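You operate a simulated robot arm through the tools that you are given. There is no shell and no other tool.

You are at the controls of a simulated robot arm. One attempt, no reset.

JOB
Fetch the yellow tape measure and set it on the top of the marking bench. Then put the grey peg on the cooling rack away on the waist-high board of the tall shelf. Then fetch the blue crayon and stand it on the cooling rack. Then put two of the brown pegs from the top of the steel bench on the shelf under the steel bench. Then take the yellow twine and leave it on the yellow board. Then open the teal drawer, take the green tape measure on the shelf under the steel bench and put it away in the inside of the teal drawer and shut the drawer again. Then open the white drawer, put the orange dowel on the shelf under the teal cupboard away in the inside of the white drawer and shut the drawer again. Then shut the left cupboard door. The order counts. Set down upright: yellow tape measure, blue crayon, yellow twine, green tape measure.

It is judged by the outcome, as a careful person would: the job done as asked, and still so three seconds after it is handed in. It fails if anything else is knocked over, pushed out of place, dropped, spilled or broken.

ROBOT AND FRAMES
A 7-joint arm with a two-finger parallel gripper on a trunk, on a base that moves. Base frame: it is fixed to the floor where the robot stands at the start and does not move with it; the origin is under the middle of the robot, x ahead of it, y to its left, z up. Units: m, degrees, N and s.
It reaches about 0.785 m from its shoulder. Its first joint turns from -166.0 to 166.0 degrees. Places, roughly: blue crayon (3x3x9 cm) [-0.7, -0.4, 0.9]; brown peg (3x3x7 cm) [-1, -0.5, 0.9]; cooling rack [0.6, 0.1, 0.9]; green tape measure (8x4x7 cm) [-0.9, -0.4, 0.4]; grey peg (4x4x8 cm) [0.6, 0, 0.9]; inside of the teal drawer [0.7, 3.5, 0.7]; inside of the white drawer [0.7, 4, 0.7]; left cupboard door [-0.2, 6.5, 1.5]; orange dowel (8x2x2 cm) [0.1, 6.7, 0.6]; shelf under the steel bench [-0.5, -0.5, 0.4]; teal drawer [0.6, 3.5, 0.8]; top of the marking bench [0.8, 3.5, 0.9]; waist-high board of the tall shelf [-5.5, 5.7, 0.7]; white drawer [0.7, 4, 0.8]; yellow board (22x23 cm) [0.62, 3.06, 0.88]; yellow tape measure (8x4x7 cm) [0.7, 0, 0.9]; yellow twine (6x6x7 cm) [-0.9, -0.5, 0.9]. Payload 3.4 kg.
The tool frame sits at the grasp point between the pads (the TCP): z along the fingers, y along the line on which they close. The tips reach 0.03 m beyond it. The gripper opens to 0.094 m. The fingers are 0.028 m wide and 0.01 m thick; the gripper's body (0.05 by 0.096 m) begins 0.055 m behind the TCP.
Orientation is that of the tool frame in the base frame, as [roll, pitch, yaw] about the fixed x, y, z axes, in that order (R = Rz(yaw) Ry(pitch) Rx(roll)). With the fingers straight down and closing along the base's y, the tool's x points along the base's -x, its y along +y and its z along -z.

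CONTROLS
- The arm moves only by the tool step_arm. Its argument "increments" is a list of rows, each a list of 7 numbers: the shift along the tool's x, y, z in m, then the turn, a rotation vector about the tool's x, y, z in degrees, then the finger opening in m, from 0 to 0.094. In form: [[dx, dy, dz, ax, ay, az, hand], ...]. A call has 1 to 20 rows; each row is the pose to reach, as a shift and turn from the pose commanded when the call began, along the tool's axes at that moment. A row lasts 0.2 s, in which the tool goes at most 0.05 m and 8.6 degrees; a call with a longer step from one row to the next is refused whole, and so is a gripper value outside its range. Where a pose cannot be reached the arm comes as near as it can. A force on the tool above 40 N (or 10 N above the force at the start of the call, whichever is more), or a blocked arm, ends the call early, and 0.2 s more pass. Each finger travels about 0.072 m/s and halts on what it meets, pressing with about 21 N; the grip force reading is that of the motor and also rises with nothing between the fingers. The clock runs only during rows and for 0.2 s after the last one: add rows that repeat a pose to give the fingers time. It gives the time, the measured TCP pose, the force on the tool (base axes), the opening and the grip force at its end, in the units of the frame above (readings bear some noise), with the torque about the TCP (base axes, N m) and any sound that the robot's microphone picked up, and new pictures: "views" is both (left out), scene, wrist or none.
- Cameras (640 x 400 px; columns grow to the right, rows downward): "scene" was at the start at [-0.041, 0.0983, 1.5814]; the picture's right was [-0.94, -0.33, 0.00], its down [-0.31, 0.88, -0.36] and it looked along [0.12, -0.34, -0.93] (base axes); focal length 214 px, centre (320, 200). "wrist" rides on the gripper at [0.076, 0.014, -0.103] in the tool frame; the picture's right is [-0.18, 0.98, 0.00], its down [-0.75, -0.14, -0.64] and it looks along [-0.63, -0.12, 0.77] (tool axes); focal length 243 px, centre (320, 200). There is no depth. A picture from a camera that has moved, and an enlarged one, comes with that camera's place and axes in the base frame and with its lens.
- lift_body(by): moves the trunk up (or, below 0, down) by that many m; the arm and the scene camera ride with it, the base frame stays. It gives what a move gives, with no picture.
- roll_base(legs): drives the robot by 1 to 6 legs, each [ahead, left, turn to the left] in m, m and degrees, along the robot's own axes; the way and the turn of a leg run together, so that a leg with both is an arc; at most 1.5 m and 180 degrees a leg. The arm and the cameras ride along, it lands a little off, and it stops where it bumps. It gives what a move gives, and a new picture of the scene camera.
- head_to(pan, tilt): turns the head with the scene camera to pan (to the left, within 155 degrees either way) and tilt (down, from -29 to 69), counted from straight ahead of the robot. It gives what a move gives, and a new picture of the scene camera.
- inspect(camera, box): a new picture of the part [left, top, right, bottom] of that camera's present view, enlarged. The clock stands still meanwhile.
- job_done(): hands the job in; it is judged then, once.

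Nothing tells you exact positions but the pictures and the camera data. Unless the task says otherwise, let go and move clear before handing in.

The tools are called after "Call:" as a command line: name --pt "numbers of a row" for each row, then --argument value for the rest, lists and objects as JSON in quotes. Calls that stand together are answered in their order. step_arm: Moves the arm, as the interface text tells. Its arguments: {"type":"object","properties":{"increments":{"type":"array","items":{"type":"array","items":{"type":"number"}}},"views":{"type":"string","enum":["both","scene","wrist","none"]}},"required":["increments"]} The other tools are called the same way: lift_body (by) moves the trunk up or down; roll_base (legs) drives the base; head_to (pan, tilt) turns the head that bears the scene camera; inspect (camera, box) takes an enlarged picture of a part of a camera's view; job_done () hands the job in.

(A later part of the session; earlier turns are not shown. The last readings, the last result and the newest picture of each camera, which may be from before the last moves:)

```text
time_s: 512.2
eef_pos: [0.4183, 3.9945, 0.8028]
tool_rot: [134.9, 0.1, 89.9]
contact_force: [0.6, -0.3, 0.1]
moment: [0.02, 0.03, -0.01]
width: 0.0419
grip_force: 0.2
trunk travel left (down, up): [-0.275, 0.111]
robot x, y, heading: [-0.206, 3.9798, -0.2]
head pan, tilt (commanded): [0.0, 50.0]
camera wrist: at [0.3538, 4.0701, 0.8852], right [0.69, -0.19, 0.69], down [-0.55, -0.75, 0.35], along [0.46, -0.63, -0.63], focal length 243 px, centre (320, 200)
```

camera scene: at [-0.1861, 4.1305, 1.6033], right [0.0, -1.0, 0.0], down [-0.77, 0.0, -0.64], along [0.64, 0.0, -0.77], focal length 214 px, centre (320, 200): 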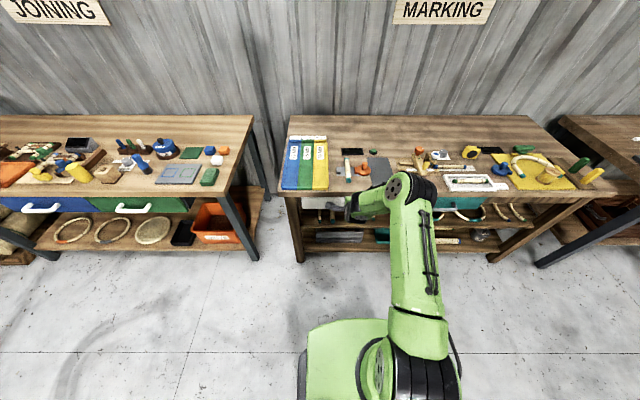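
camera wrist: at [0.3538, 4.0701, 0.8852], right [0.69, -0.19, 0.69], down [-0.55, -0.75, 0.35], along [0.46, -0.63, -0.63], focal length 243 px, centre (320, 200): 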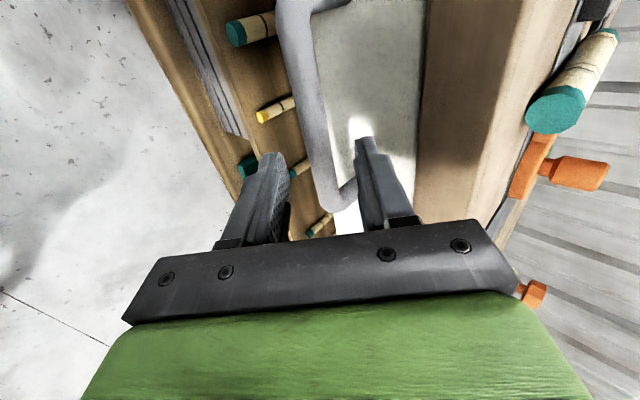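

Call:
step_arm --pt "0 -0.003 0.015 0 0 0 0.042" --pt "0 -0.003 0.03 0 0 0 0.042" --pt "0 -0.003 0.045 0 0 0 0.042" --pt "0 -0.003 0.055 0 0 0 0.042" --views "wrist"

Call:
step_arm --pt "0 0 0 0 0 0 0.02" --pt "0 0 0 0 0 0 0.005" --pt "0 0 0 0 0 0 0.005" --pt "0 0 0 0 0 0 0.005" --views "wrist"

```text
time_s: 513.2
eef_pos: [0.453, 3.995, 0.7649]
tool_rot: [134.8, 0.0, 89.9]
contact_force: [-19.9, -1.0, 16.0]
moment: [-0.03, -0.68, -0.05]
width: 0.0403
grip_force: 0.0
trunk travel left (down, up): [-0.275, 0.111]
robot x, y, heading: [-0.2078, 3.9796, -0.2]
head pan, tilt (commanded): [0.0, 50.0]
camera wrist: at [0.3881, 4.0701, 0.847], right [0.69, -0.19, 0.7], down [-0.56, -0.75, 0.35], along [0.46, -0.63, -0.62], focal length 243 px, centre (320, 200)
```

wrist: 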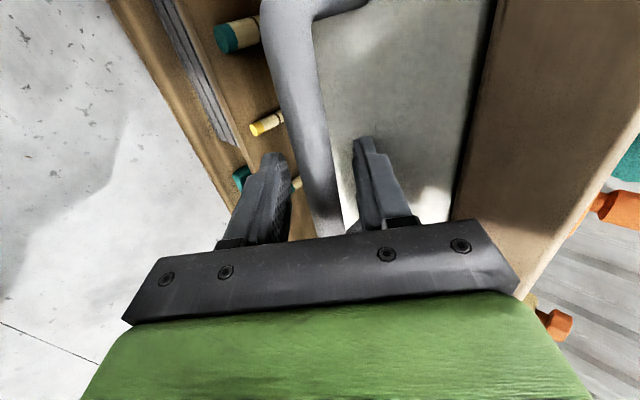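

```text
time_s: 514.2
eef_pos: [0.4542, 3.9951, 0.7618]
tool_rot: [135.0, 0.0, 89.9]
contact_force: [2.7, 0.2, 3.8]
moment: [-0.43, 0.0, 0.33]
width: 0.0222
grip_force: 44.9
trunk travel left (down, up): [-0.275, 0.111]
robot x, y, heading: [-0.2031, 3.9812, -0.2]
head pan, tilt (commanded): [0.0, 50.0]
camera wrist: at [0.3911, 4.0704, 0.8443], right [0.69, -0.19, 0.7], down [-0.56, -0.75, 0.35], along [0.46, -0.63, -0.63], focal length 243 px, centre (320, 200)
```

wrist: 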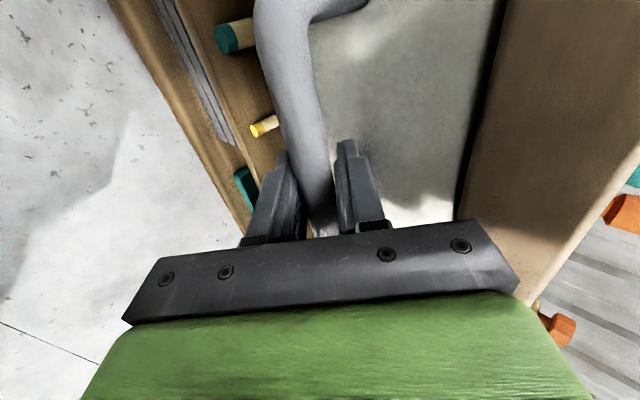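

Gripped (2.2 cm). I pull: first 10 cm with the arm, then 15 cm with the base.

Call:
step_arm --pt "0 -0.014 -0.014 0 0 0 0.005" --pt "0 -0.028 -0.028 0 0 0 0.005" --pt "0 -0.042 -0.042 0 0 0 0.005" --pt "0 -0.057 -0.057 0 0 0 0.005" --pt "0 -0.071 -0.071 0 0 0 0.005" --views "none"

Call:
roll_base --legs '[[-0.15, 0, 0]]'

Call:
inspect --camera "scene" --box '[230, 120, 430, 250]'

```text
time_s: 515.4
eef_pos: [0.3517, 3.9947, 0.7615]
tool_rot: [135.0, 0.0, 89.9]
contact_force: [-1.7, -2.2, -2.8]
moment: [-0.09, 0.12, 0.58]
width: 0.0223
grip_force: 45.1
trunk travel left (down, up): [-0.275, 0.111]
robot x, y, heading: [-0.2099, 3.9768, 0.3]
head pan, tilt (commanded): [0.0, 50.0]
```

```text
time_s: 516.8
eef_pos: [0.2025, 3.9951, 0.7627]
tool_rot: [135.1, 0.1, 89.8]
contact_force: [0.8, 6.8, -11.4]
moment: [-0.08, -0.29, 0.7]
width: 0.0224
grip_force: 44.9
trunk travel left (down, up): [-0.275, 0.111]
robot x, y, heading: [-0.3579, 3.9792, -0.2]
head pan, tilt (commanded): [0.0, 50.0]
camera scene: at [-0.3377, 4.1318, 1.6032], right [0.0, -1.0, 0.0], down [-0.77, 0.0, -0.64], along [0.64, 0.0, -0.77], focal length 214 px, centre (320, 200)
```

scene: 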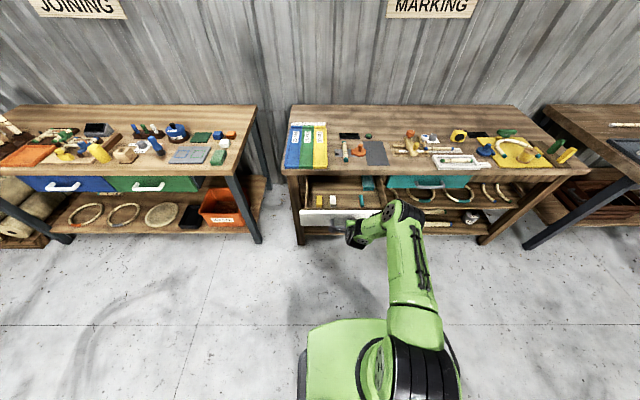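

```text
3.08 times, centred on (330, 185) of scene
camera zoom: at [-0.3377, 4.1318, 1.6032], right [0.0, -1.0, 0.0], down [-0.77, 0.0, -0.64], along [0.64, 0.0, -0.77], focal length 660 px, centre (289, 246)
```

zoom: 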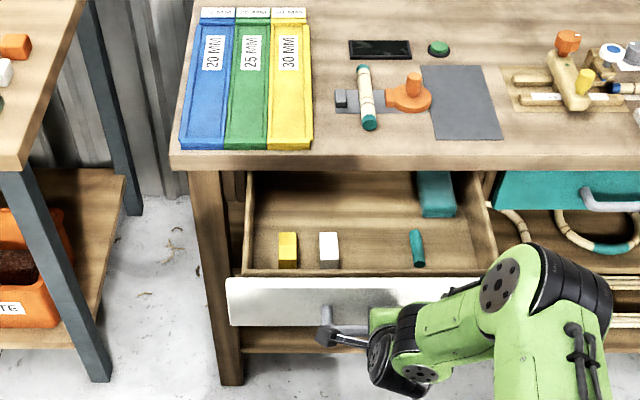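

The white drawer is open 25 cm; it holds a few small things with plenty of free floor in the middle. I release the handle and back away.

Call:
step_arm --pt "0 0 0 0 0 0 0.03" --pt "0 0 0 0 0 0 0.042" --pt "0 0 -0.001 0 0 0 0.042" --pt "0 0 -0.03 0 0 0 0.042" --pt "0 0 -0.07 0 0 0 0.042" --pt "0 0 -0.11 0 0 0 0.042" --pt "0 0.02 -0.15 0 0 0 0.042" --views "none"

Call:
step_arm --pt "0 0.019 -0.035 6.4 0 0 0.06" --pt "0 0.038 -0.07 12.8 0 0 0.06" --pt "0 0.057 -0.106 19.3 0 0 0.06" --pt "0 0.076 -0.141 25.7 0 0 0.06" --pt "0 0.096 -0.177 32.1 0 0 0.06" --pt "0 0.115 -0.212 38.6 0 0 0.06" --pt "0 0.134 -0.2475 45 0 0 0.06" --views "both"

Call:
head_to --pan 70 --tilt 15

```text
time_s: 518.4
eef_pos: [0.1127, 3.9958, 0.8842]
tool_rot: [134.9, 0.0, 89.8]
contact_force: [-0.4, -0.2, -0.2]
moment: [0.0, -0.02, -0.02]
width: 0.0423
grip_force: 0.0
trunk travel left (down, up): [-0.275, 0.111]
robot x, y, heading: [-0.3569, 3.9782, -0.4]
head pan, tilt (commanded): [0.0, 50.0]
```

```text
time_s: 520.0
eef_pos: [0.0321, 3.9914, 1.1527]
tool_rot: [-179.9, -0.2, 89.9]
contact_force: [0.5, -0.5, 0.0]
moment: [0.02, -0.01, 0.02]
width: 0.0599
grip_force: 0.0
trunk travel left (down, up): [-0.275, 0.111]
robot x, y, heading: [-0.3569, 3.9784, -0.2]
head pan, tilt (commanded): [0.0, 50.0]
camera scene: at [-0.3381, 4.1307, 1.6033], right [0.0, -1.0, 0.0], down [-0.77, 0.0, -0.64], along [0.64, 0.0, -0.77], focal length 214 px, centre (320, 200)
camera wrist: at [0.0458, 4.0677, 1.255], right [0.98, -0.19, 0.0], down [-0.14, -0.76, 0.64], along [-0.12, -0.63, -0.77], focal length 243 px, centre (320, 200)
```

scene: 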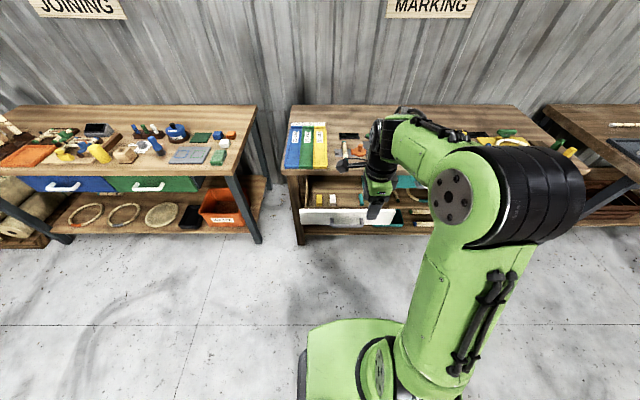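
wrist: 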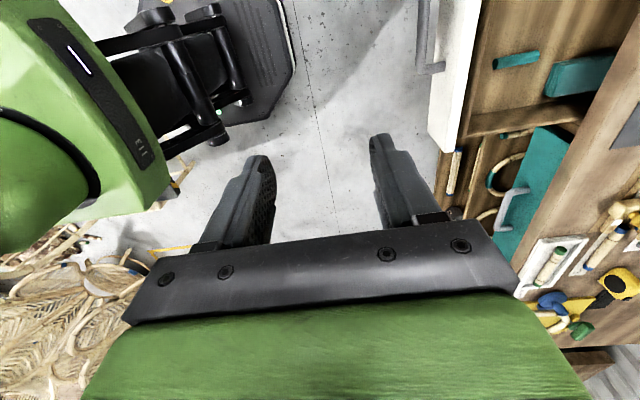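

```text
time_s: 521.4
eef_pos: [0.032, 3.9913, 1.1503]
tool_rot: [-179.8, -0.3, 89.8]
contact_force: [-1.3, -0.6, 0.0]
moment: [0.0, 0.01, 0.0]
width: 0.06
grip_force: 0.0
trunk travel left (down, up): [-0.275, 0.111]
robot x, y, heading: [-0.3594, 3.979, -0.3]
head pan, tilt (commanded): [70.0, 15.0]
camera scene: at [-0.3825, 4.2185, 1.657], right [0.94, -0.35, 0.0], down [-0.09, -0.24, -0.97], along [0.33, 0.91, -0.26], focal length 214 px, centre (320, 200)
```

scene: 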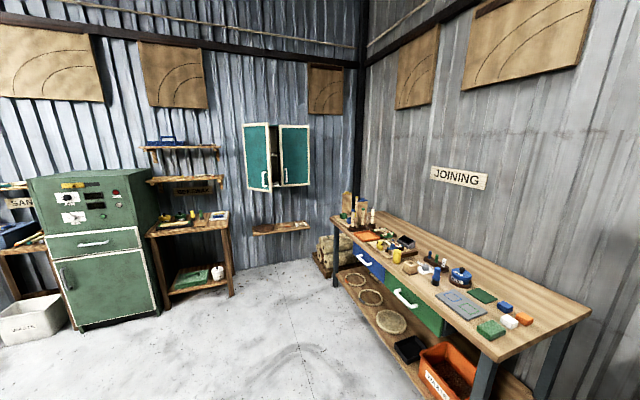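

Call:
inspect --camera "scene" --box '[220, 110, 340, 250]'

```text
2.86 times, centred on (280, 180) of scene
camera zoom: at [-0.3825, 4.2185, 1.657], right [0.94, -0.35, 0.0], down [-0.09, -0.24, -0.97], along [0.33, 0.91, -0.26], focal length 613 px, centre (434, 257)
```

zoom: 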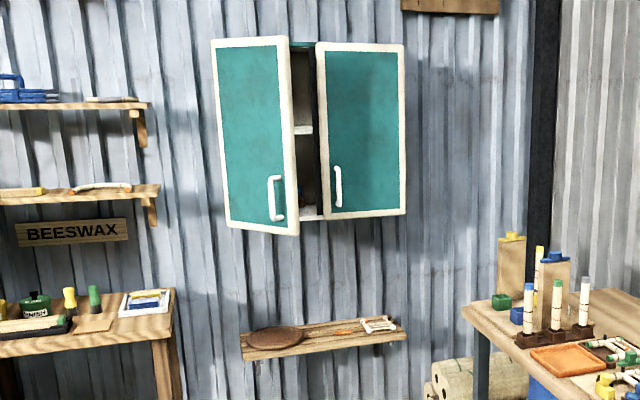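

The cupboard's left door is ajar, and the orange dowel lies on the little shelf below at about (0.12, 6.7, 0.65). I drive there: left past the open drawer, then turn to face the back wall.

Call:
roll_base --legs '[[0.08, 0, 0.3], [0, 0.65, 0], [0, 0, 90], [0.8, -0.1, 0]]'

Call:
head_to --pan 0 --tilt 20

```text
time_s: 533.5
eef_pos: [-0.2515, 5.8197, 1.1513]
tool_rot: [-179.9, -0.1, -176.9]
contact_force: [0.1, 1.0, 0.3]
moment: [-0.02, -0.01, 0.01]
width: 0.0601
grip_force: 0.1
trunk travel left (down, up): [-0.275, 0.111]
robot x, y, heading: [-0.2161, 5.4324, 92.7]
head pan, tilt (commanded): [70.0, 15.0]
camera scene: at [-0.4546, 5.3912, 1.6571], right [0.29, 0.96, 0.0], down [0.25, -0.08, -0.97], along [-0.92, 0.28, -0.26], focal length 214 px, centre (320, 200)
```

scene: 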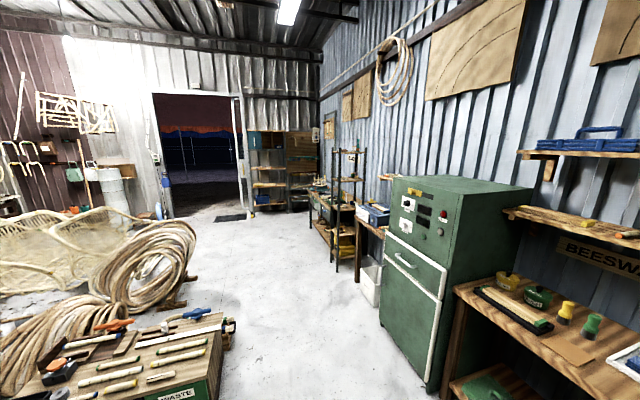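

```text
time_s: 534.9
eef_pos: [-0.2529, 5.8197, 1.1518]
tool_rot: [-179.9, -0.2, -176.9]
contact_force: [0.0, -0.5, 0.1]
moment: [0.03, 0.0, -0.01]
width: 0.0601
grip_force: 0.0
trunk travel left (down, up): [-0.275, 0.111]
robot x, y, heading: [-0.219, 5.4302, 93.0]
head pan, tilt (commanded): [0.0, 20.0]
camera scene: at [-0.3704, 5.4565, 1.6489], right [1.0, 0.06, 0.0], down [0.02, -0.34, -0.94], along [-0.05, 0.94, -0.34], focal length 214 px, centre (320, 200)
```

scene: 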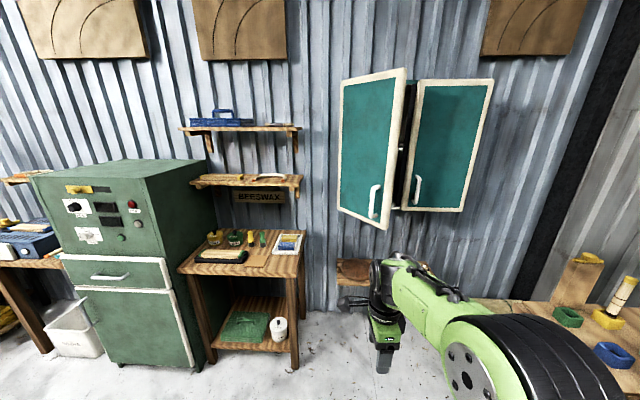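

I straighten, move a bit right and ahead, and lower the trunk so the arm stays below the cupboard door.

Call:
lift_body --by -0.25

Call:
roll_base --legs '[[0.15, -0.17, -2.8]]'

Call:
head_to --pan -10 --tilt 25

```text
time_s: 537.5
eef_pos: [-0.2523, 5.8196, 0.9007]
tool_rot: [-180.0, -0.2, -177.0]
contact_force: [-0.6, -0.1, -0.5]
moment: [-0.04, -0.02, 0.02]
width: 0.0601
grip_force: 0.0
trunk travel left (down, up): [-0.025, 0.361]
robot x, y, heading: [-0.2188, 5.434, 93.3]
head pan, tilt (commanded): [0.0, 20.0]
```

```text
time_s: 539.2
eef_pos: [-0.0696, 5.9801, 0.9013]
tool_rot: [-179.8, -0.2, -179.8]
contact_force: [0.5, -0.4, -0.3]
moment: [0.01, 0.01, -0.05]
width: 0.0601
grip_force: 0.0
trunk travel left (down, up): [-0.025, 0.361]
robot x, y, heading: [-0.055, 5.5912, 90.3]
head pan, tilt (commanded): [0.0, 20.0]
camera scene: at [-0.2054, 5.623, 1.399], right [1.0, 0.0, 0.0], down [0.0, -0.34, -0.94], along [0.0, 0.94, -0.34], focal length 214 px, centre (320, 200)
```

scene: 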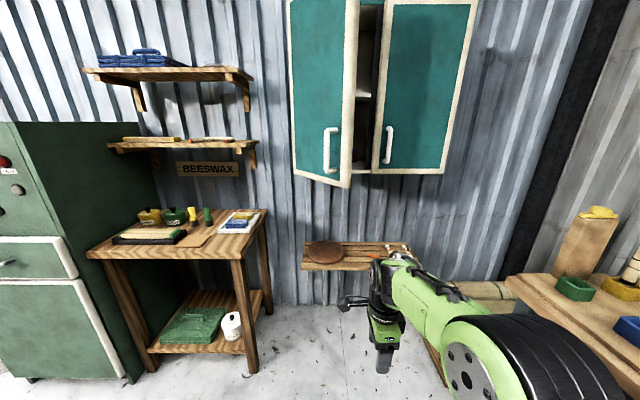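

```text
time_s: 539.9
eef_pos: [-0.0695, 5.979, 0.9016]
tool_rot: [-179.8, -0.3, -179.7]
contact_force: [0.3, 0.0, 0.5]
moment: [0.0, -0.02, 0.03]
width: 0.0599
grip_force: 0.0
trunk travel left (down, up): [-0.025, 0.361]
robot x, y, heading: [-0.0534, 5.5911, 90.0]
head pan, tilt (commanded): [-10.0, 25.0]
camera scene: at [-0.19, 5.6202, 1.3909], right [0.99, -0.17, 0.0], down [-0.07, -0.42, -0.91], along [0.15, 0.89, -0.42], focal length 214 px, centre (320, 200)
```

scene: 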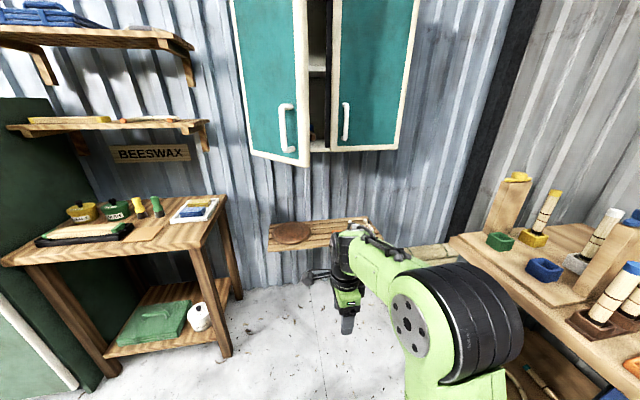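

The open door's lower corner hangs at about (-0.09, 6.51, z 1.14), so I lower the hand to z≈0.75 and shift it right before driving in under it.

Call:
step_arm --pt "-0.03 0 0.035 0 0 0 0.06" --pt "-0.06 0 0.07 0 0 0 0.06" --pt "-0.09 0 0.105 0 0 0 0.06" --pt "-0.12 0 0.14 0 0 0 0.06" --pt "-0.15 0 0.15 0 0 0 0.06" --views "both"

```text
time_s: 541.1
eef_pos: [0.0801, 5.982, 0.7508]
tool_rot: [-179.8, -0.2, -179.9]
contact_force: [-0.1, -0.2, 0.2]
moment: [-0.01, 0.01, -0.02]
width: 0.0599
grip_force: 0.0
trunk travel left (down, up): [-0.025, 0.361]
robot x, y, heading: [-0.0584, 5.5905, 90.1]
head pan, tilt (commanded): [-10.0, 25.0]
camera scene: at [-0.1896, 5.6203, 1.3909], right [0.99, -0.17, 0.0], down [-0.07, -0.42, -0.91], along [0.15, 0.89, -0.42], focal length 214 px, centre (320, 200)
camera wrist: at [0.0032, 5.9943, 0.8537], right [0.18, 0.98, 0.0], down [0.76, -0.14, 0.64], along [0.63, -0.12, -0.77], focal length 243 px, centre (320, 200)
```

scene: 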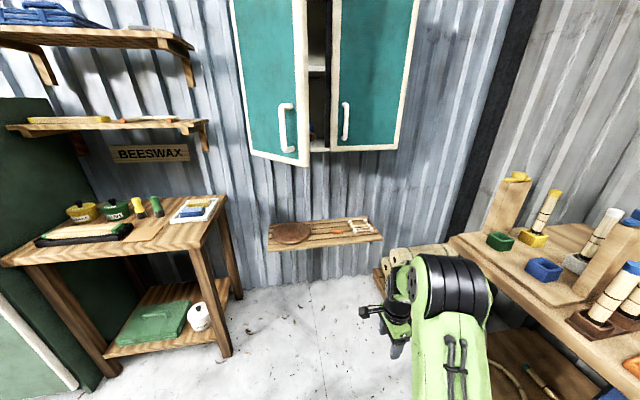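
wrist: 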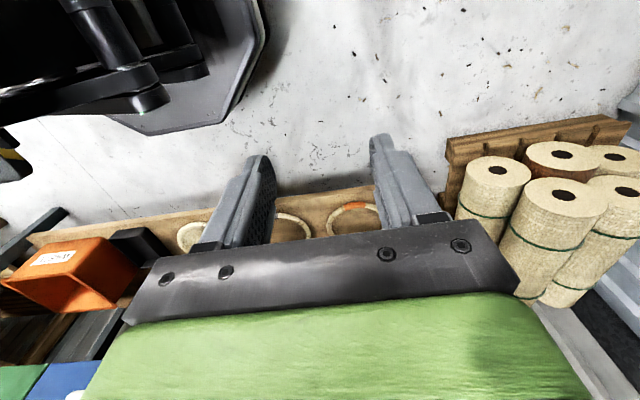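

Now the shelf under the cupboard is fully visible; I zoom in on the dowel.

Call:
inspect --camera "scene" --box '[255, 205, 395, 265]'

```text
4.57 times, centred on (325, 235) of scene
camera zoom: at [-0.1896, 5.6203, 1.3909], right [0.99, -0.17, 0.0], down [-0.07, -0.42, -0.91], along [0.15, 0.89, -0.42], focal length 980 px, centre (297, 40)
```

zoom: 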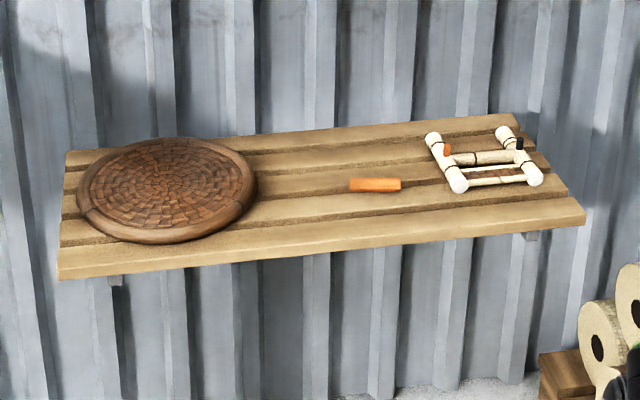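

The dowel lies along x (turned about -6°) at about (0.117, 6.725), shelf top z≈0.625. I drive in below the door level.

Call:
roll_base --legs '[[0.57, 0, 0]]'

Call:
step_arm --pt "-0.01 0.04 0 0 0 3 0.06" --pt "-0.02 0.08 0 0 0 6 0.06" --pt "-0.03 0.12 0 0 0 6 0.06" --views "both"

```text
time_s: 544.3
eef_pos: [0.0703, 6.5492, 0.7514]
tool_rot: [-179.9, -0.2, -179.1]
contact_force: [0.2, 0.4, 0.3]
moment: [-0.01, -0.02, 0.0]
width: 0.06
grip_force: 0.0
trunk travel left (down, up): [-0.025, 0.361]
robot x, y, heading: [-0.0549, 6.1601, 90.8]
head pan, tilt (commanded): [-10.0, 25.0]
camera scene: at [-0.1957, 6.1857, 1.3909], right [0.99, -0.16, 0.0], down [-0.07, -0.42, -0.91], along [0.14, 0.89, -0.42], focal length 214 px, centre (320, 200)
```

scene: 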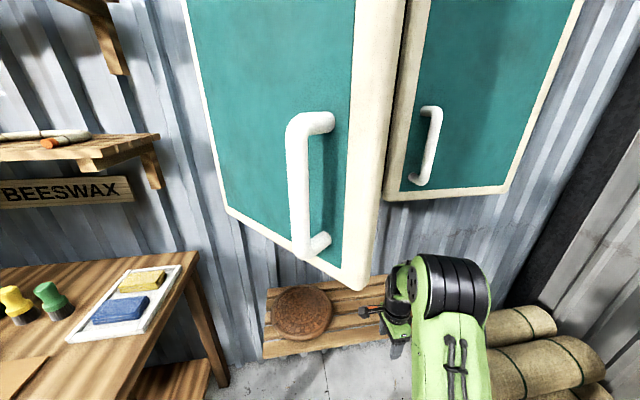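

```text
time_s: 545.1
eef_pos: [0.0982, 6.6702, 0.7493]
tool_rot: [-179.8, -0.3, 174.8]
contact_force: [0.2, -0.1, 0.1]
moment: [-0.03, -0.04, -0.02]
width: 0.06
grip_force: 0.0
trunk travel left (down, up): [-0.025, 0.361]
robot x, y, heading: [-0.0595, 6.1601, 91.1]
head pan, tilt (commanded): [-10.0, 25.0]
camera scene: at [-0.1956, 6.1858, 1.3909], right [0.99, -0.16, 0.0], down [-0.07, -0.42, -0.91], along [0.14, 0.89, -0.42], focal length 214 px, centre (320, 200)
camera wrist: at [0.0233, 6.6905, 0.8521], right [0.27, 0.96, 0.0], down [0.74, -0.21, 0.64], along [0.61, -0.18, -0.77], focal length 243 px, centre (320, 200)
```

scene: 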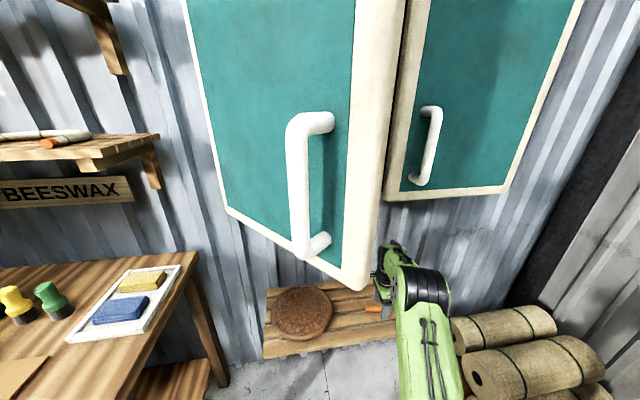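
wrist: 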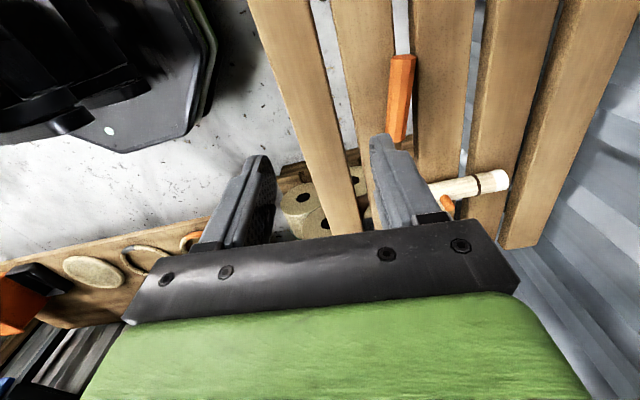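

The dowel's centre is at about (0.109, 6.735), turned about -9°. I move over it at z≈0.70 and check.

Call:
step_arm --pt "-0.002 0.03 0.01 0 0 2 0.05" --pt "-0.005 0.0655 0.03 0 0 4 0.05" --pt "-0.005 0.0655 0.05 0 0 4 0.05" --views "wrist"

```text
time_s: 545.9
eef_pos: [0.1096, 6.7325, 0.6996]
tool_rot: [-179.7, -0.1, 170.8]
contact_force: [-0.8, 0.4, -0.4]
moment: [-0.03, 0.0, 0.01]
width: 0.0501
grip_force: 0.1
trunk travel left (down, up): [-0.025, 0.361]
robot x, y, heading: [-0.0587, 6.1553, 91.1]
head pan, tilt (commanded): [-10.0, 25.0]
camera wrist: at [0.0355, 6.7593, 0.8016], right [0.34, 0.94, 0.0], down [0.72, -0.26, 0.64], along [0.6, -0.22, -0.77], focal length 243 px, centre (320, 200)
```

wrist: 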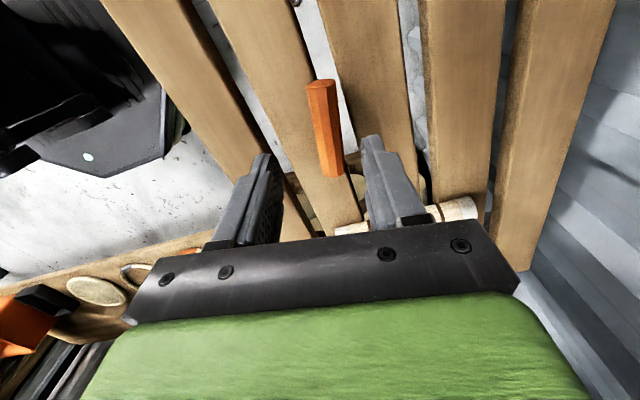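

Call:
step_arm --pt "0 0.004 0.015 0 0 0 0.05" --pt "0 0.004 0.03 0 0 0 0.05" --pt "0 0.004 0.037 0 0 0 0.05" --views "wrist"

```text
time_s: 546.7
eef_pos: [0.1087, 6.7332, 0.664]
tool_rot: [-179.9, -0.2, 170.8]
contact_force: [0.1, -0.5, 0.5]
moment: [0.02, 0.03, -0.03]
width: 0.05
grip_force: 0.1
out of reach, approached as far as the arm can: row 1, 2, 3
trunk travel left (down, up): [-0.025, 0.361]
robot x, y, heading: [-0.0606, 6.1559, 91.0]
head pan, tilt (commanded): [-10.0, 25.0]
camera wrist: at [0.0353, 6.7595, 0.7664], right [0.34, 0.94, 0.0], down [0.72, -0.26, 0.64], along [0.6, -0.22, -0.77], focal length 243 px, centre (320, 200)
```

wrist: 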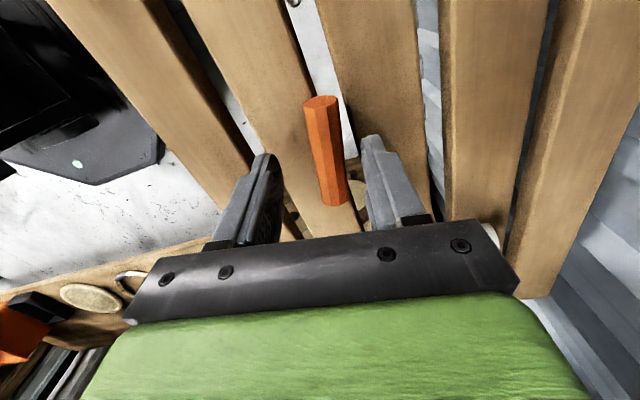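

The arm is at its reach limit, so I rise a little, move the base 3 cm closer and come down again.

Call:
step_arm --pt "0 0 -0.025 0 0 0 0.05" --pt "0 0 -0.045 0 0 0 0.05" --views "none"

Call:
roll_base --legs '[[0.04, 0, -1.0]]'

Call:
step_arm --pt "0 -0.015 0 0 0 0 0.05" --pt "0 -0.03 0 0 0 0 0.05" --views "wrist"

```text
time_s: 547.3
eef_pos: [0.1096, 6.7338, 0.7082]
tool_rot: [-179.8, -0.2, 170.9]
contact_force: [1.0, -0.6, -0.1]
moment: [0.03, 0.04, 0.01]
width: 0.0497
grip_force: 0.1
trunk travel left (down, up): [-0.025, 0.361]
robot x, y, heading: [-0.0585, 6.1599, 90.9]
head pan, tilt (commanded): [-10.0, 25.0]
```

```text
time_s: 548.2
eef_pos: [0.1206, 6.7718, 0.7101]
tool_rot: [-179.8, 0.0, 169.9]
contact_force: [-0.2, 0.2, -0.5]
moment: [0.02, 0.02, 0.0]
width: 0.0499
grip_force: 0.0
trunk travel left (down, up): [-0.025, 0.361]
robot x, y, heading: [-0.0608, 6.2006, 89.7]
head pan, tilt (commanded): [-10.0, 25.0]
camera scene: at [-0.1953, 6.2297, 1.3908], right [0.98, -0.18, 0.0], down [-0.07, -0.42, -0.91], along [0.16, 0.89, -0.42], focal length 214 px, centre (320, 200)
```

scene: 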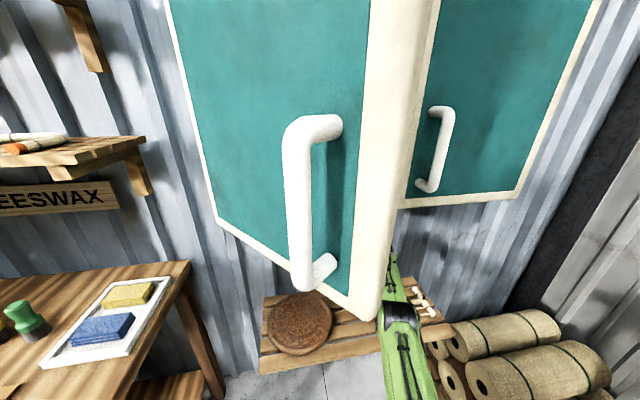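

```text
time_s: 548.8
eef_pos: [0.1144, 6.7419, 0.7102]
tool_rot: [-179.9, -0.1, 169.8]
contact_force: [-0.1, 1.4, 0.2]
moment: [0.0, 0.01, 0.03]
width: 0.0502
grip_force: 0.1
trunk travel left (down, up): [-0.025, 0.361]
robot x, y, heading: [-0.0591, 6.1964, 89.9]
head pan, tilt (commanded): [-10.0, 25.0]
camera wrist: at [0.041, 6.7696, 0.8115], right [0.35, 0.94, 0.0], down [0.72, -0.27, 0.64], along [0.6, -0.23, -0.77], focal length 243 px, centre (320, 200)
```

wrist: 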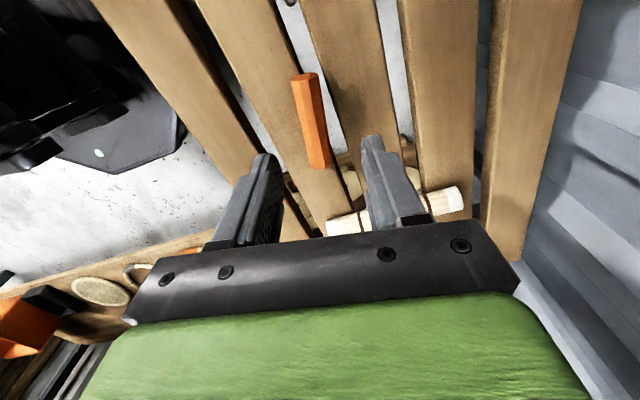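

Call:
step_arm --pt "0.004 -0.006 0.02 0 0 0 0.05" --pt "0.005 -0.006 0.04 0 0 0 0.05" --pt "0.005 -0.006 0.05 0 0 0 0.05" --pt "0.005 -0.006 0.05 0 0 0 0.05" --views "wrist"

```text
time_s: 549.8
eef_pos: [0.1084, 6.7367, 0.6602]
tool_rot: [-179.9, -0.2, 169.8]
contact_force: [-0.3, -0.2, -0.7]
moment: [-0.03, -0.05, -0.02]
width: 0.0502
grip_force: 0.0
trunk travel left (down, up): [-0.025, 0.361]
robot x, y, heading: [-0.0606, 6.1982, 89.9]
head pan, tilt (commanded): [-10.0, 25.0]
camera wrist: at [0.0352, 6.7644, 0.7621], right [0.35, 0.93, 0.0], down [0.72, -0.27, 0.64], along [0.6, -0.23, -0.77], focal length 243 px, centre (320, 200)
```

wrist: 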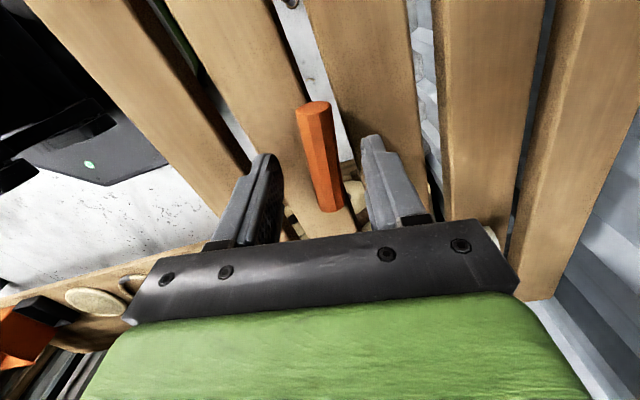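

Call:
step_arm --pt "0 0 0.004 0 0 0 0.05" --pt "0 0 0.006 0 0 0 0.05" --views "none"

Call:
step_arm --pt "0 0 0 0 0 0 0.025" --pt "0 0 0 0 0 0 0.005" --pt "0 0 0 0 0 0 0.003" --pt "0 0 0 0 0 0 0.003" --views "wrist"

```text
time_s: 550.4
eef_pos: [0.1092, 6.738, 0.6534]
tool_rot: [-179.9, -0.1, 169.7]
contact_force: [0.4, -0.4, 0.5]
moment: [0.0, 0.01, -0.01]
width: 0.0499
grip_force: 0.1
trunk travel left (down, up): [-0.025, 0.361]
robot x, y, heading: [-0.0617, 6.1993, 90.1]
head pan, tilt (commanded): [-10.0, 25.0]
```

```text
time_s: 551.4
eef_pos: [0.1086, 6.738, 0.6532]
tool_rot: [-179.9, -0.2, 169.8]
contact_force: [0.5, 0.2, 0.8]
moment: [0.03, 0.0, -0.01]
width: 0.0188
grip_force: 20.6
trunk travel left (down, up): [-0.025, 0.361]
robot x, y, heading: [-0.0608, 6.2003, 89.8]
head pan, tilt (commanded): [-10.0, 25.0]
camera wrist: at [0.0353, 6.7648, 0.7563], right [0.35, 0.93, 0.0], down [0.72, -0.27, 0.64], along [0.6, -0.23, -0.77], focal length 243 px, centre (320, 200)
```

wrist: 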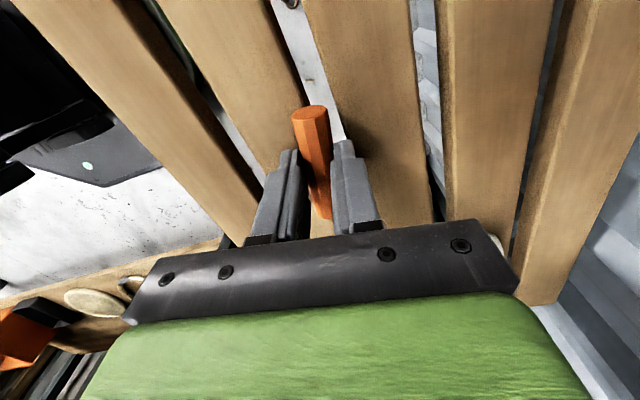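

Dowel gripped (1.9 cm). Lifting and backing out.

Call:
step_arm --pt "0 0 -0.03 0 0 0 0.003" --pt "0 0 -0.06 0 0 0 0.003" --pt "0 0 -0.09 0 0 0 0.003" --pt "0 -0.04 -0.1 0 0 0 0.003" --pt "0 -0.08 -0.1 0 0 0 0.003" --views "wrist"

Call:
roll_base --legs '[[-0.6, 0, 0]]'

```text
time_s: 552.6
eef_pos: [0.0928, 6.6598, 0.7544]
tool_rot: [-179.9, -0.2, 169.8]
contact_force: [0.2, -0.2, 0.5]
moment: [0.04, -0.01, -0.02]
width: 0.0184
grip_force: 21.0
trunk travel left (down, up): [-0.025, 0.361]
robot x, y, heading: [-0.0582, 6.1967, 89.6]
head pan, tilt (commanded): [-10.0, 25.0]
camera wrist: at [0.0192, 6.6872, 0.8564], right [0.35, 0.94, 0.0], down [0.72, -0.27, 0.64], along [0.6, -0.23, -0.77], focal length 243 px, centre (320, 200)
```

wrist: 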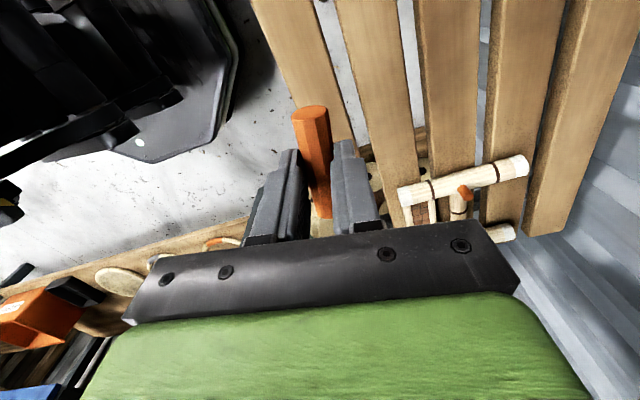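

```text
time_s: 556.0
eef_pos: [0.092, 6.0524, 0.7539]
tool_rot: [-179.7, -0.2, 169.5]
contact_force: [0.0, 0.0, -1.0]
moment: [-0.01, 0.0, 0.03]
width: 0.0187
grip_force: 21.1
trunk travel left (down, up): [-0.025, 0.361]
robot x, y, heading: [-0.0637, 5.5905, 89.5]
head pan, tilt (commanded): [-10.0, 25.0]
camera scene: at [-0.1986, 5.6221, 1.3909], right [0.98, -0.18, 0.0], down [-0.08, -0.42, -0.91], along [0.17, 0.89, -0.42], focal length 214 px, centre (320, 200)
```

scene: 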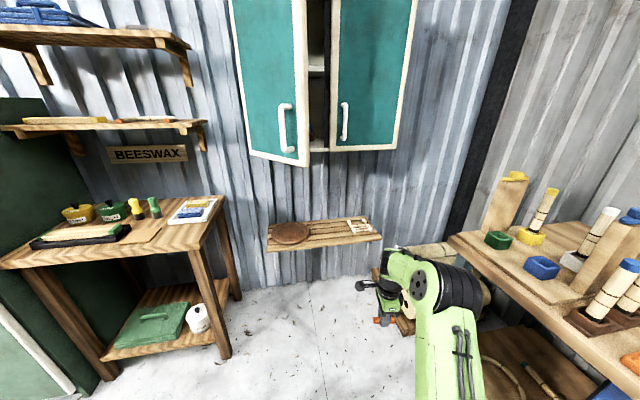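

I raise the trunk, bring the arm into carrying position, then drive back to the open white drawer.

Call:
lift_body --by 0.25

Call:
step_arm --pt "0.021 -0.018 -0.028 0 0 0 0.003" --pt "0.042 -0.036 -0.056 0 0 0 0.003" --pt "0.063 -0.054 -0.084 0 0 0 0.003" --pt "0.084 -0.072 -0.112 0 0 0 0.003" --pt "0.105 -0.09 -0.14 0 0 0 0.003" --views "none"

Call:
roll_base --legs '[[-0.9, 0.2, 0.5], [0, 0, -90]]'

Call:
head_to --pan 0 --tilt 50

```text
time_s: 558.6
eef_pos: [0.0916, 6.052, 1.004]
tool_rot: [-179.9, -0.2, 169.5]
contact_force: [0.2, -0.6, -0.4]
moment: [0.02, 0.01, 0.01]
width: 0.0187
grip_force: 20.9
trunk travel left (down, up): [-0.275, 0.111]
robot x, y, heading: [-0.0664, 5.5863, 89.6]
head pan, tilt (commanded): [-10.0, 25.0]
```

```text
time_s: 559.8
eef_pos: [-0.0289, 5.9823, 1.1449]
tool_rot: [-179.9, 0.0, 169.3]
contact_force: [0.2, 0.5, 0.1]
moment: [0.01, 0.0, 0.02]
width: 0.0185
grip_force: 21.3
trunk travel left (down, up): [-0.275, 0.111]
robot x, y, heading: [-0.0647, 5.5911, 89.3]
head pan, tilt (commanded): [-10.0, 25.0]
```

```text
time_s: 568.3
eef_pos: [0.1184, 4.6827, 1.1444]
tool_rot: [-179.8, -0.2, 80.4]
contact_force: [0.1, 0.8, 0.4]
moment: [0.01, -0.01, 0.03]
width: 0.0185
grip_force: 20.2
trunk travel left (down, up): [-0.275, 0.111]
robot x, y, heading: [-0.2739, 4.7117, 0.6]
head pan, tilt (commanded): [-10.0, 25.0]
camera scene: at [-0.2437, 4.8467, 1.6408], right [-0.17, -0.99, 0.0], down [-0.42, 0.07, -0.91], along [0.89, -0.15, -0.42], focal length 214 px, centre (320, 200)
```

scene: 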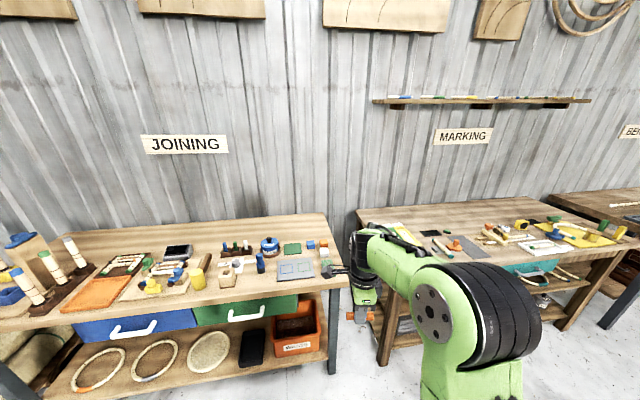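

```text
time_s: 569.2
eef_pos: [0.1193, 4.6816, 1.1437]
tool_rot: [-180.0, -0.2, 80.3]
contact_force: [-0.4, -0.3, 0.5]
moment: [0.04, 0.0, -0.02]
width: 0.0185
grip_force: 21.0
trunk travel left (down, up): [-0.275, 0.111]
robot x, y, heading: [-0.2737, 4.7147, 0.4]
head pan, tilt (commanded): [0.0, 50.0]
camera scene: at [-0.2575, 4.8626, 1.6034], right [0.01, -1.0, 0.0], down [-0.77, -0.01, -0.64], along [0.64, 0.01, -0.77], focal length 214 px, centre (320, 200)
```

scene: 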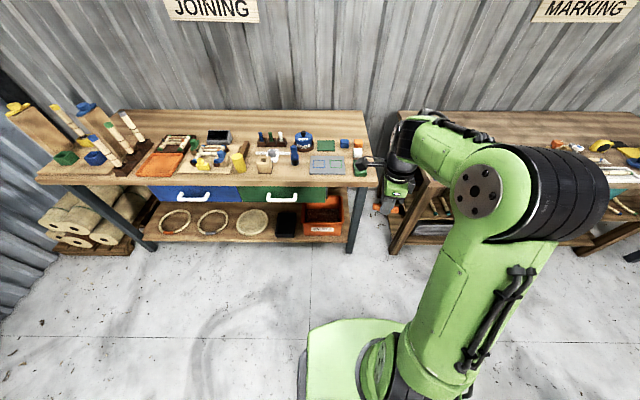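

Call:
roll_base --legs '[[0, -0.68, -0.4]]'

Call:
inspect --camera "scene" --box '[200, 120, 440, 270]'

```text
time_s: 573.0
eef_pos: [0.1213, 3.9889, 1.1441]
tool_rot: [-179.9, -0.1, 79.9]
contact_force: [0.0, 0.1, -0.1]
moment: [0.03, -0.02, 0.0]
width: 0.0187
grip_force: 20.9
trunk travel left (down, up): [-0.275, 0.111]
robot x, y, heading: [-0.2726, 4.0231, -0.1]
head pan, tilt (commanded): [0.0, 50.0]
camera scene: at [-0.2537, 4.1721, 1.6034], right [0.0, -1.0, 0.0], down [-0.77, 0.0, -0.64], along [0.64, 0.0, -0.77], focal length 214 px, centre (320, 200)
```

scene: 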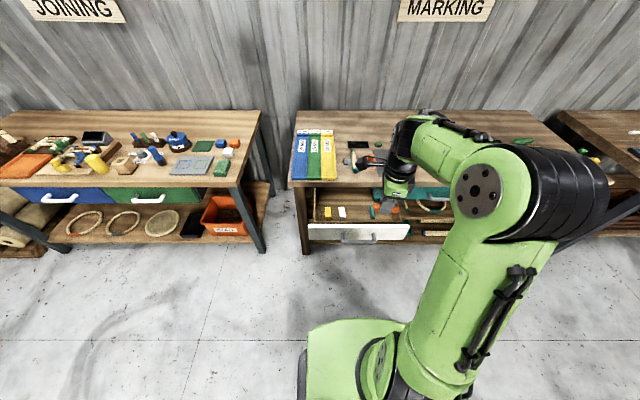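

```text
2.67 times, centred on (320, 195) of scene
camera zoom: at [-0.2537, 4.1721, 1.6034], right [0.0, -1.0, 0.0], down [-0.77, 0.0, -0.64], along [0.64, 0.0, -0.77], focal length 572 px, centre (320, 213)
```

zoom: 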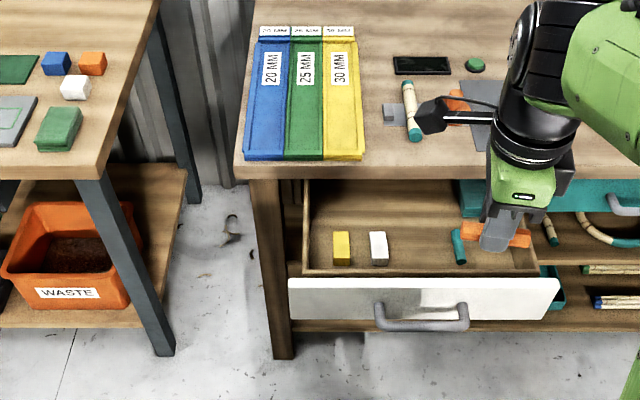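

The drawer has a free strip between the white block (y≈4.05) and the small teal cylinder (y≈3.92); I'll lay the dowel there at about (0.355, 3.987). Driving 0.12 m nearer.

Call:
roll_base --legs '[[0.12, 0, 0.1]]'

Call:
step_arm --pt "0 0.03 0.03 0 0 -4 0.003" --pt "0 0.06 0.06 0 0 -8 0.003" --pt "0 0.09 0.09 0 0 -10 0.003" --pt "0 0.11 0.13 0 0 -10 0.003" --pt "0 0.113 0.17 0 0 -10 0.003" --views "both"

```text
time_s: 574.2
eef_pos: [0.2409, 3.9894, 1.1444]
tool_rot: [-179.7, -0.2, 80.1]
contact_force: [0.9, -0.3, 0.1]
moment: [0.01, 0.05, 0.01]
width: 0.0186
grip_force: 20.4
trunk travel left (down, up): [-0.275, 0.111]
robot x, y, heading: [-0.1553, 4.0235, 0.1]
head pan, tilt (commanded): [0.0, 50.0]
camera scene: at [-0.1343, 4.1729, 1.6033], right [0.0, -1.0, 0.0], down [-0.77, 0.0, -0.64], along [0.64, 0.0, -0.77], focal length 214 px, centre (320, 200)
```

scene: 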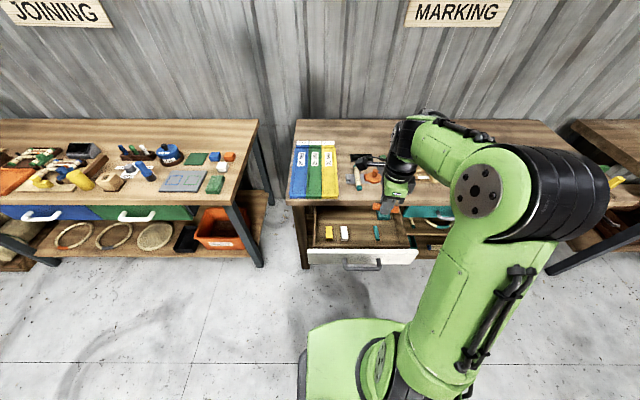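

```text
time_s: 575.4
eef_pos: [0.3519, 3.9717, 0.9719]
tool_rot: [-180.0, -0.1, 90.0]
contact_force: [0.6, 0.3, -0.3]
moment: [0.0, 0.02, -0.01]
width: 0.0188
grip_force: 20.3
trunk travel left (down, up): [-0.275, 0.111]
robot x, y, heading: [-0.1541, 4.0237, 0.2]
head pan, tilt (commanded): [0.0, 50.0]
camera scene: at [-0.1353, 4.1726, 1.6033], right [0.0, -1.0, 0.0], down [-0.77, 0.0, -0.64], along [0.64, 0.0, -0.77], focal length 214 px, centre (320, 200)
camera wrist: at [0.3639, 4.0471, 1.0739], right [0.98, -0.18, 0.0], down [-0.14, -0.76, 0.64], along [-0.12, -0.63, -0.77], focal length 243 px, centre (320, 200)
```

scene: 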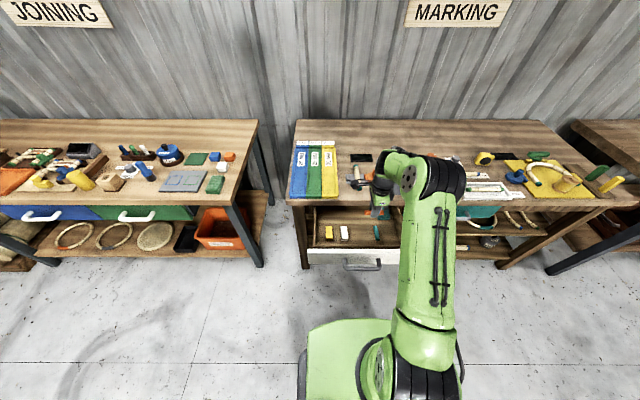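
wrist: 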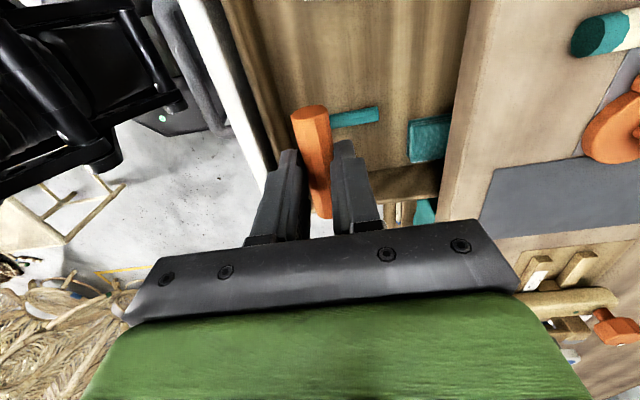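

The small teal cylinder lies at y≈3.917, so I shift 1.7 cm toward +y and lower the dowel to the drawer floor.

Call:
step_arm --pt "0.009 0.002 0.045 0 0 0 0.003" --pt "0.017 0.003 0.085 0 0 0 0.003" --pt "0.017 0.003 0.13 0 0 0 0.003" --pt "0.017 0.003 0.165 0 0 0 0.003" --pt "0.017 0.003 0.185 0 0 0 0.003" --views "wrist"

Call:
step_arm --pt "0 0 0.004 0 0 0 0.003" --pt "0 0 0.008 0 0 0 0.003" --views "none"

```text
time_s: 576.6
eef_pos: [0.3538, 3.9886, 0.7889]
tool_rot: [-179.9, -0.1, 90.0]
contact_force: [0.4, 0.1, 0.2]
moment: [0.03, 0.0, 0.02]
width: 0.0185
grip_force: 21.0
trunk travel left (down, up): [-0.275, 0.111]
robot x, y, heading: [-0.1512, 4.0225, -0.1]
head pan, tilt (commanded): [0.0, 50.0]
camera wrist: at [0.3662, 4.0646, 0.8911], right [0.98, -0.18, 0.0], down [-0.14, -0.76, 0.64], along [-0.12, -0.63, -0.77], focal length 243 px, centre (320, 200)
```

wrist: 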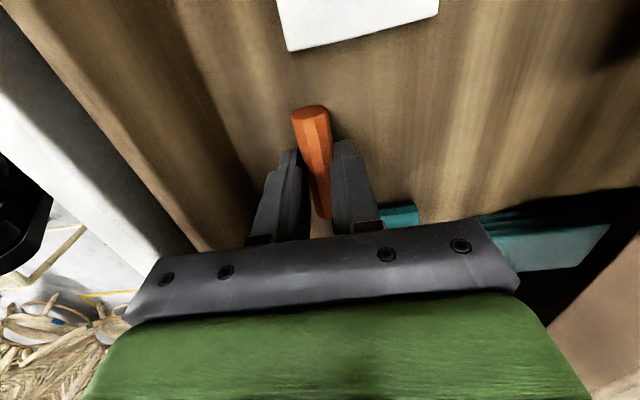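

```text
time_s: 577.2
eef_pos: [0.3531, 3.9881, 0.7817]
tool_rot: [-179.9, -0.2, 90.0]
contact_force: [0.3, -0.4, 0.0]
moment: [0.05, 0.01, -0.03]
width: 0.0185
grip_force: 20.5
trunk travel left (down, up): [-0.275, 0.111]
robot x, y, heading: [-0.1517, 4.0209, -0.0]
head pan, tilt (commanded): [0.0, 50.0]
```

Call:
step_arm --pt "0 0 0.003 0 0 0 0.003" --pt "0 0 0.005 0 0 0 0.003" --views "none"

Call:
step_arm --pt "0 0 0.003 0 0 0 0.003" --pt "0 0 0.005 0 0 0 0.003" --views "none"

```text
time_s: 577.8
eef_pos: [0.3523, 3.9893, 0.7759]
tool_rot: [-179.9, -0.2, 90.1]
contact_force: [0.8, 0.5, -0.1]
moment: [0.01, 0.01, -0.01]
width: 0.0188
grip_force: 20.5
trunk travel left (down, up): [-0.275, 0.111]
robot x, y, heading: [-0.1548, 4.02, 0.1]
head pan, tilt (commanded): [0.0, 50.0]
```

```text
time_s: 578.4
eef_pos: [0.3539, 3.9897, 0.7708]
tool_rot: [-179.9, -0.2, 90.0]
contact_force: [0.0, 0.6, 0.0]
moment: [0.01, 0.0, 0.0]
width: 0.0186
grip_force: 21.0
trunk travel left (down, up): [-0.275, 0.111]
robot x, y, heading: [-0.1527, 4.0251, 0.2]
head pan, tilt (commanded): [0.0, 50.0]
```

Call:
step_arm --pt "0 0 0.002 0 0 0 0.003" --pt "0 0 0.004 0 0 0 0.003" --views "none"

Call:
step_arm --pt "0 0 0.002 0 0 0 0.003" --pt "0 0 0.004 0 0 0 0.003" --views "wrist"

```text
time_s: 579.0
eef_pos: [0.3549, 3.9884, 0.7668]
tool_rot: [-179.8, -0.3, 90.1]
contact_force: [-0.3, 0.0, 0.0]
moment: [0.02, -0.02, 0.01]
width: 0.0188
grip_force: 21.7
trunk travel left (down, up): [-0.275, 0.111]
robot x, y, heading: [-0.1507, 4.0251, 0.3]
head pan, tilt (commanded): [0.0, 50.0]
```

```text
time_s: 579.6
eef_pos: [0.3542, 3.9894, 0.7652]
tool_rot: [179.8, -0.2, 89.9]
contact_force: [-0.2, -0.1, 15.8]
moment: [-0.1, -0.01, 0.0]
width: 0.0186
grip_force: 21.1
trunk travel left (down, up): [-0.275, 0.111]
robot x, y, heading: [-0.1563, 4.0215, 0.0]
head pan, tilt (commanded): [0.0, 50.0]
camera wrist: at [0.3663, 4.0644, 0.8675], right [0.98, -0.18, 0.0], down [-0.14, -0.76, 0.64], along [-0.12, -0.63, -0.77], focal length 243 px, centre (320, 200)
```

wrist: 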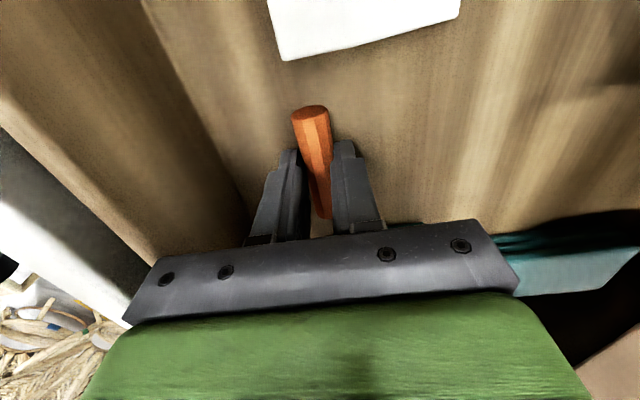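

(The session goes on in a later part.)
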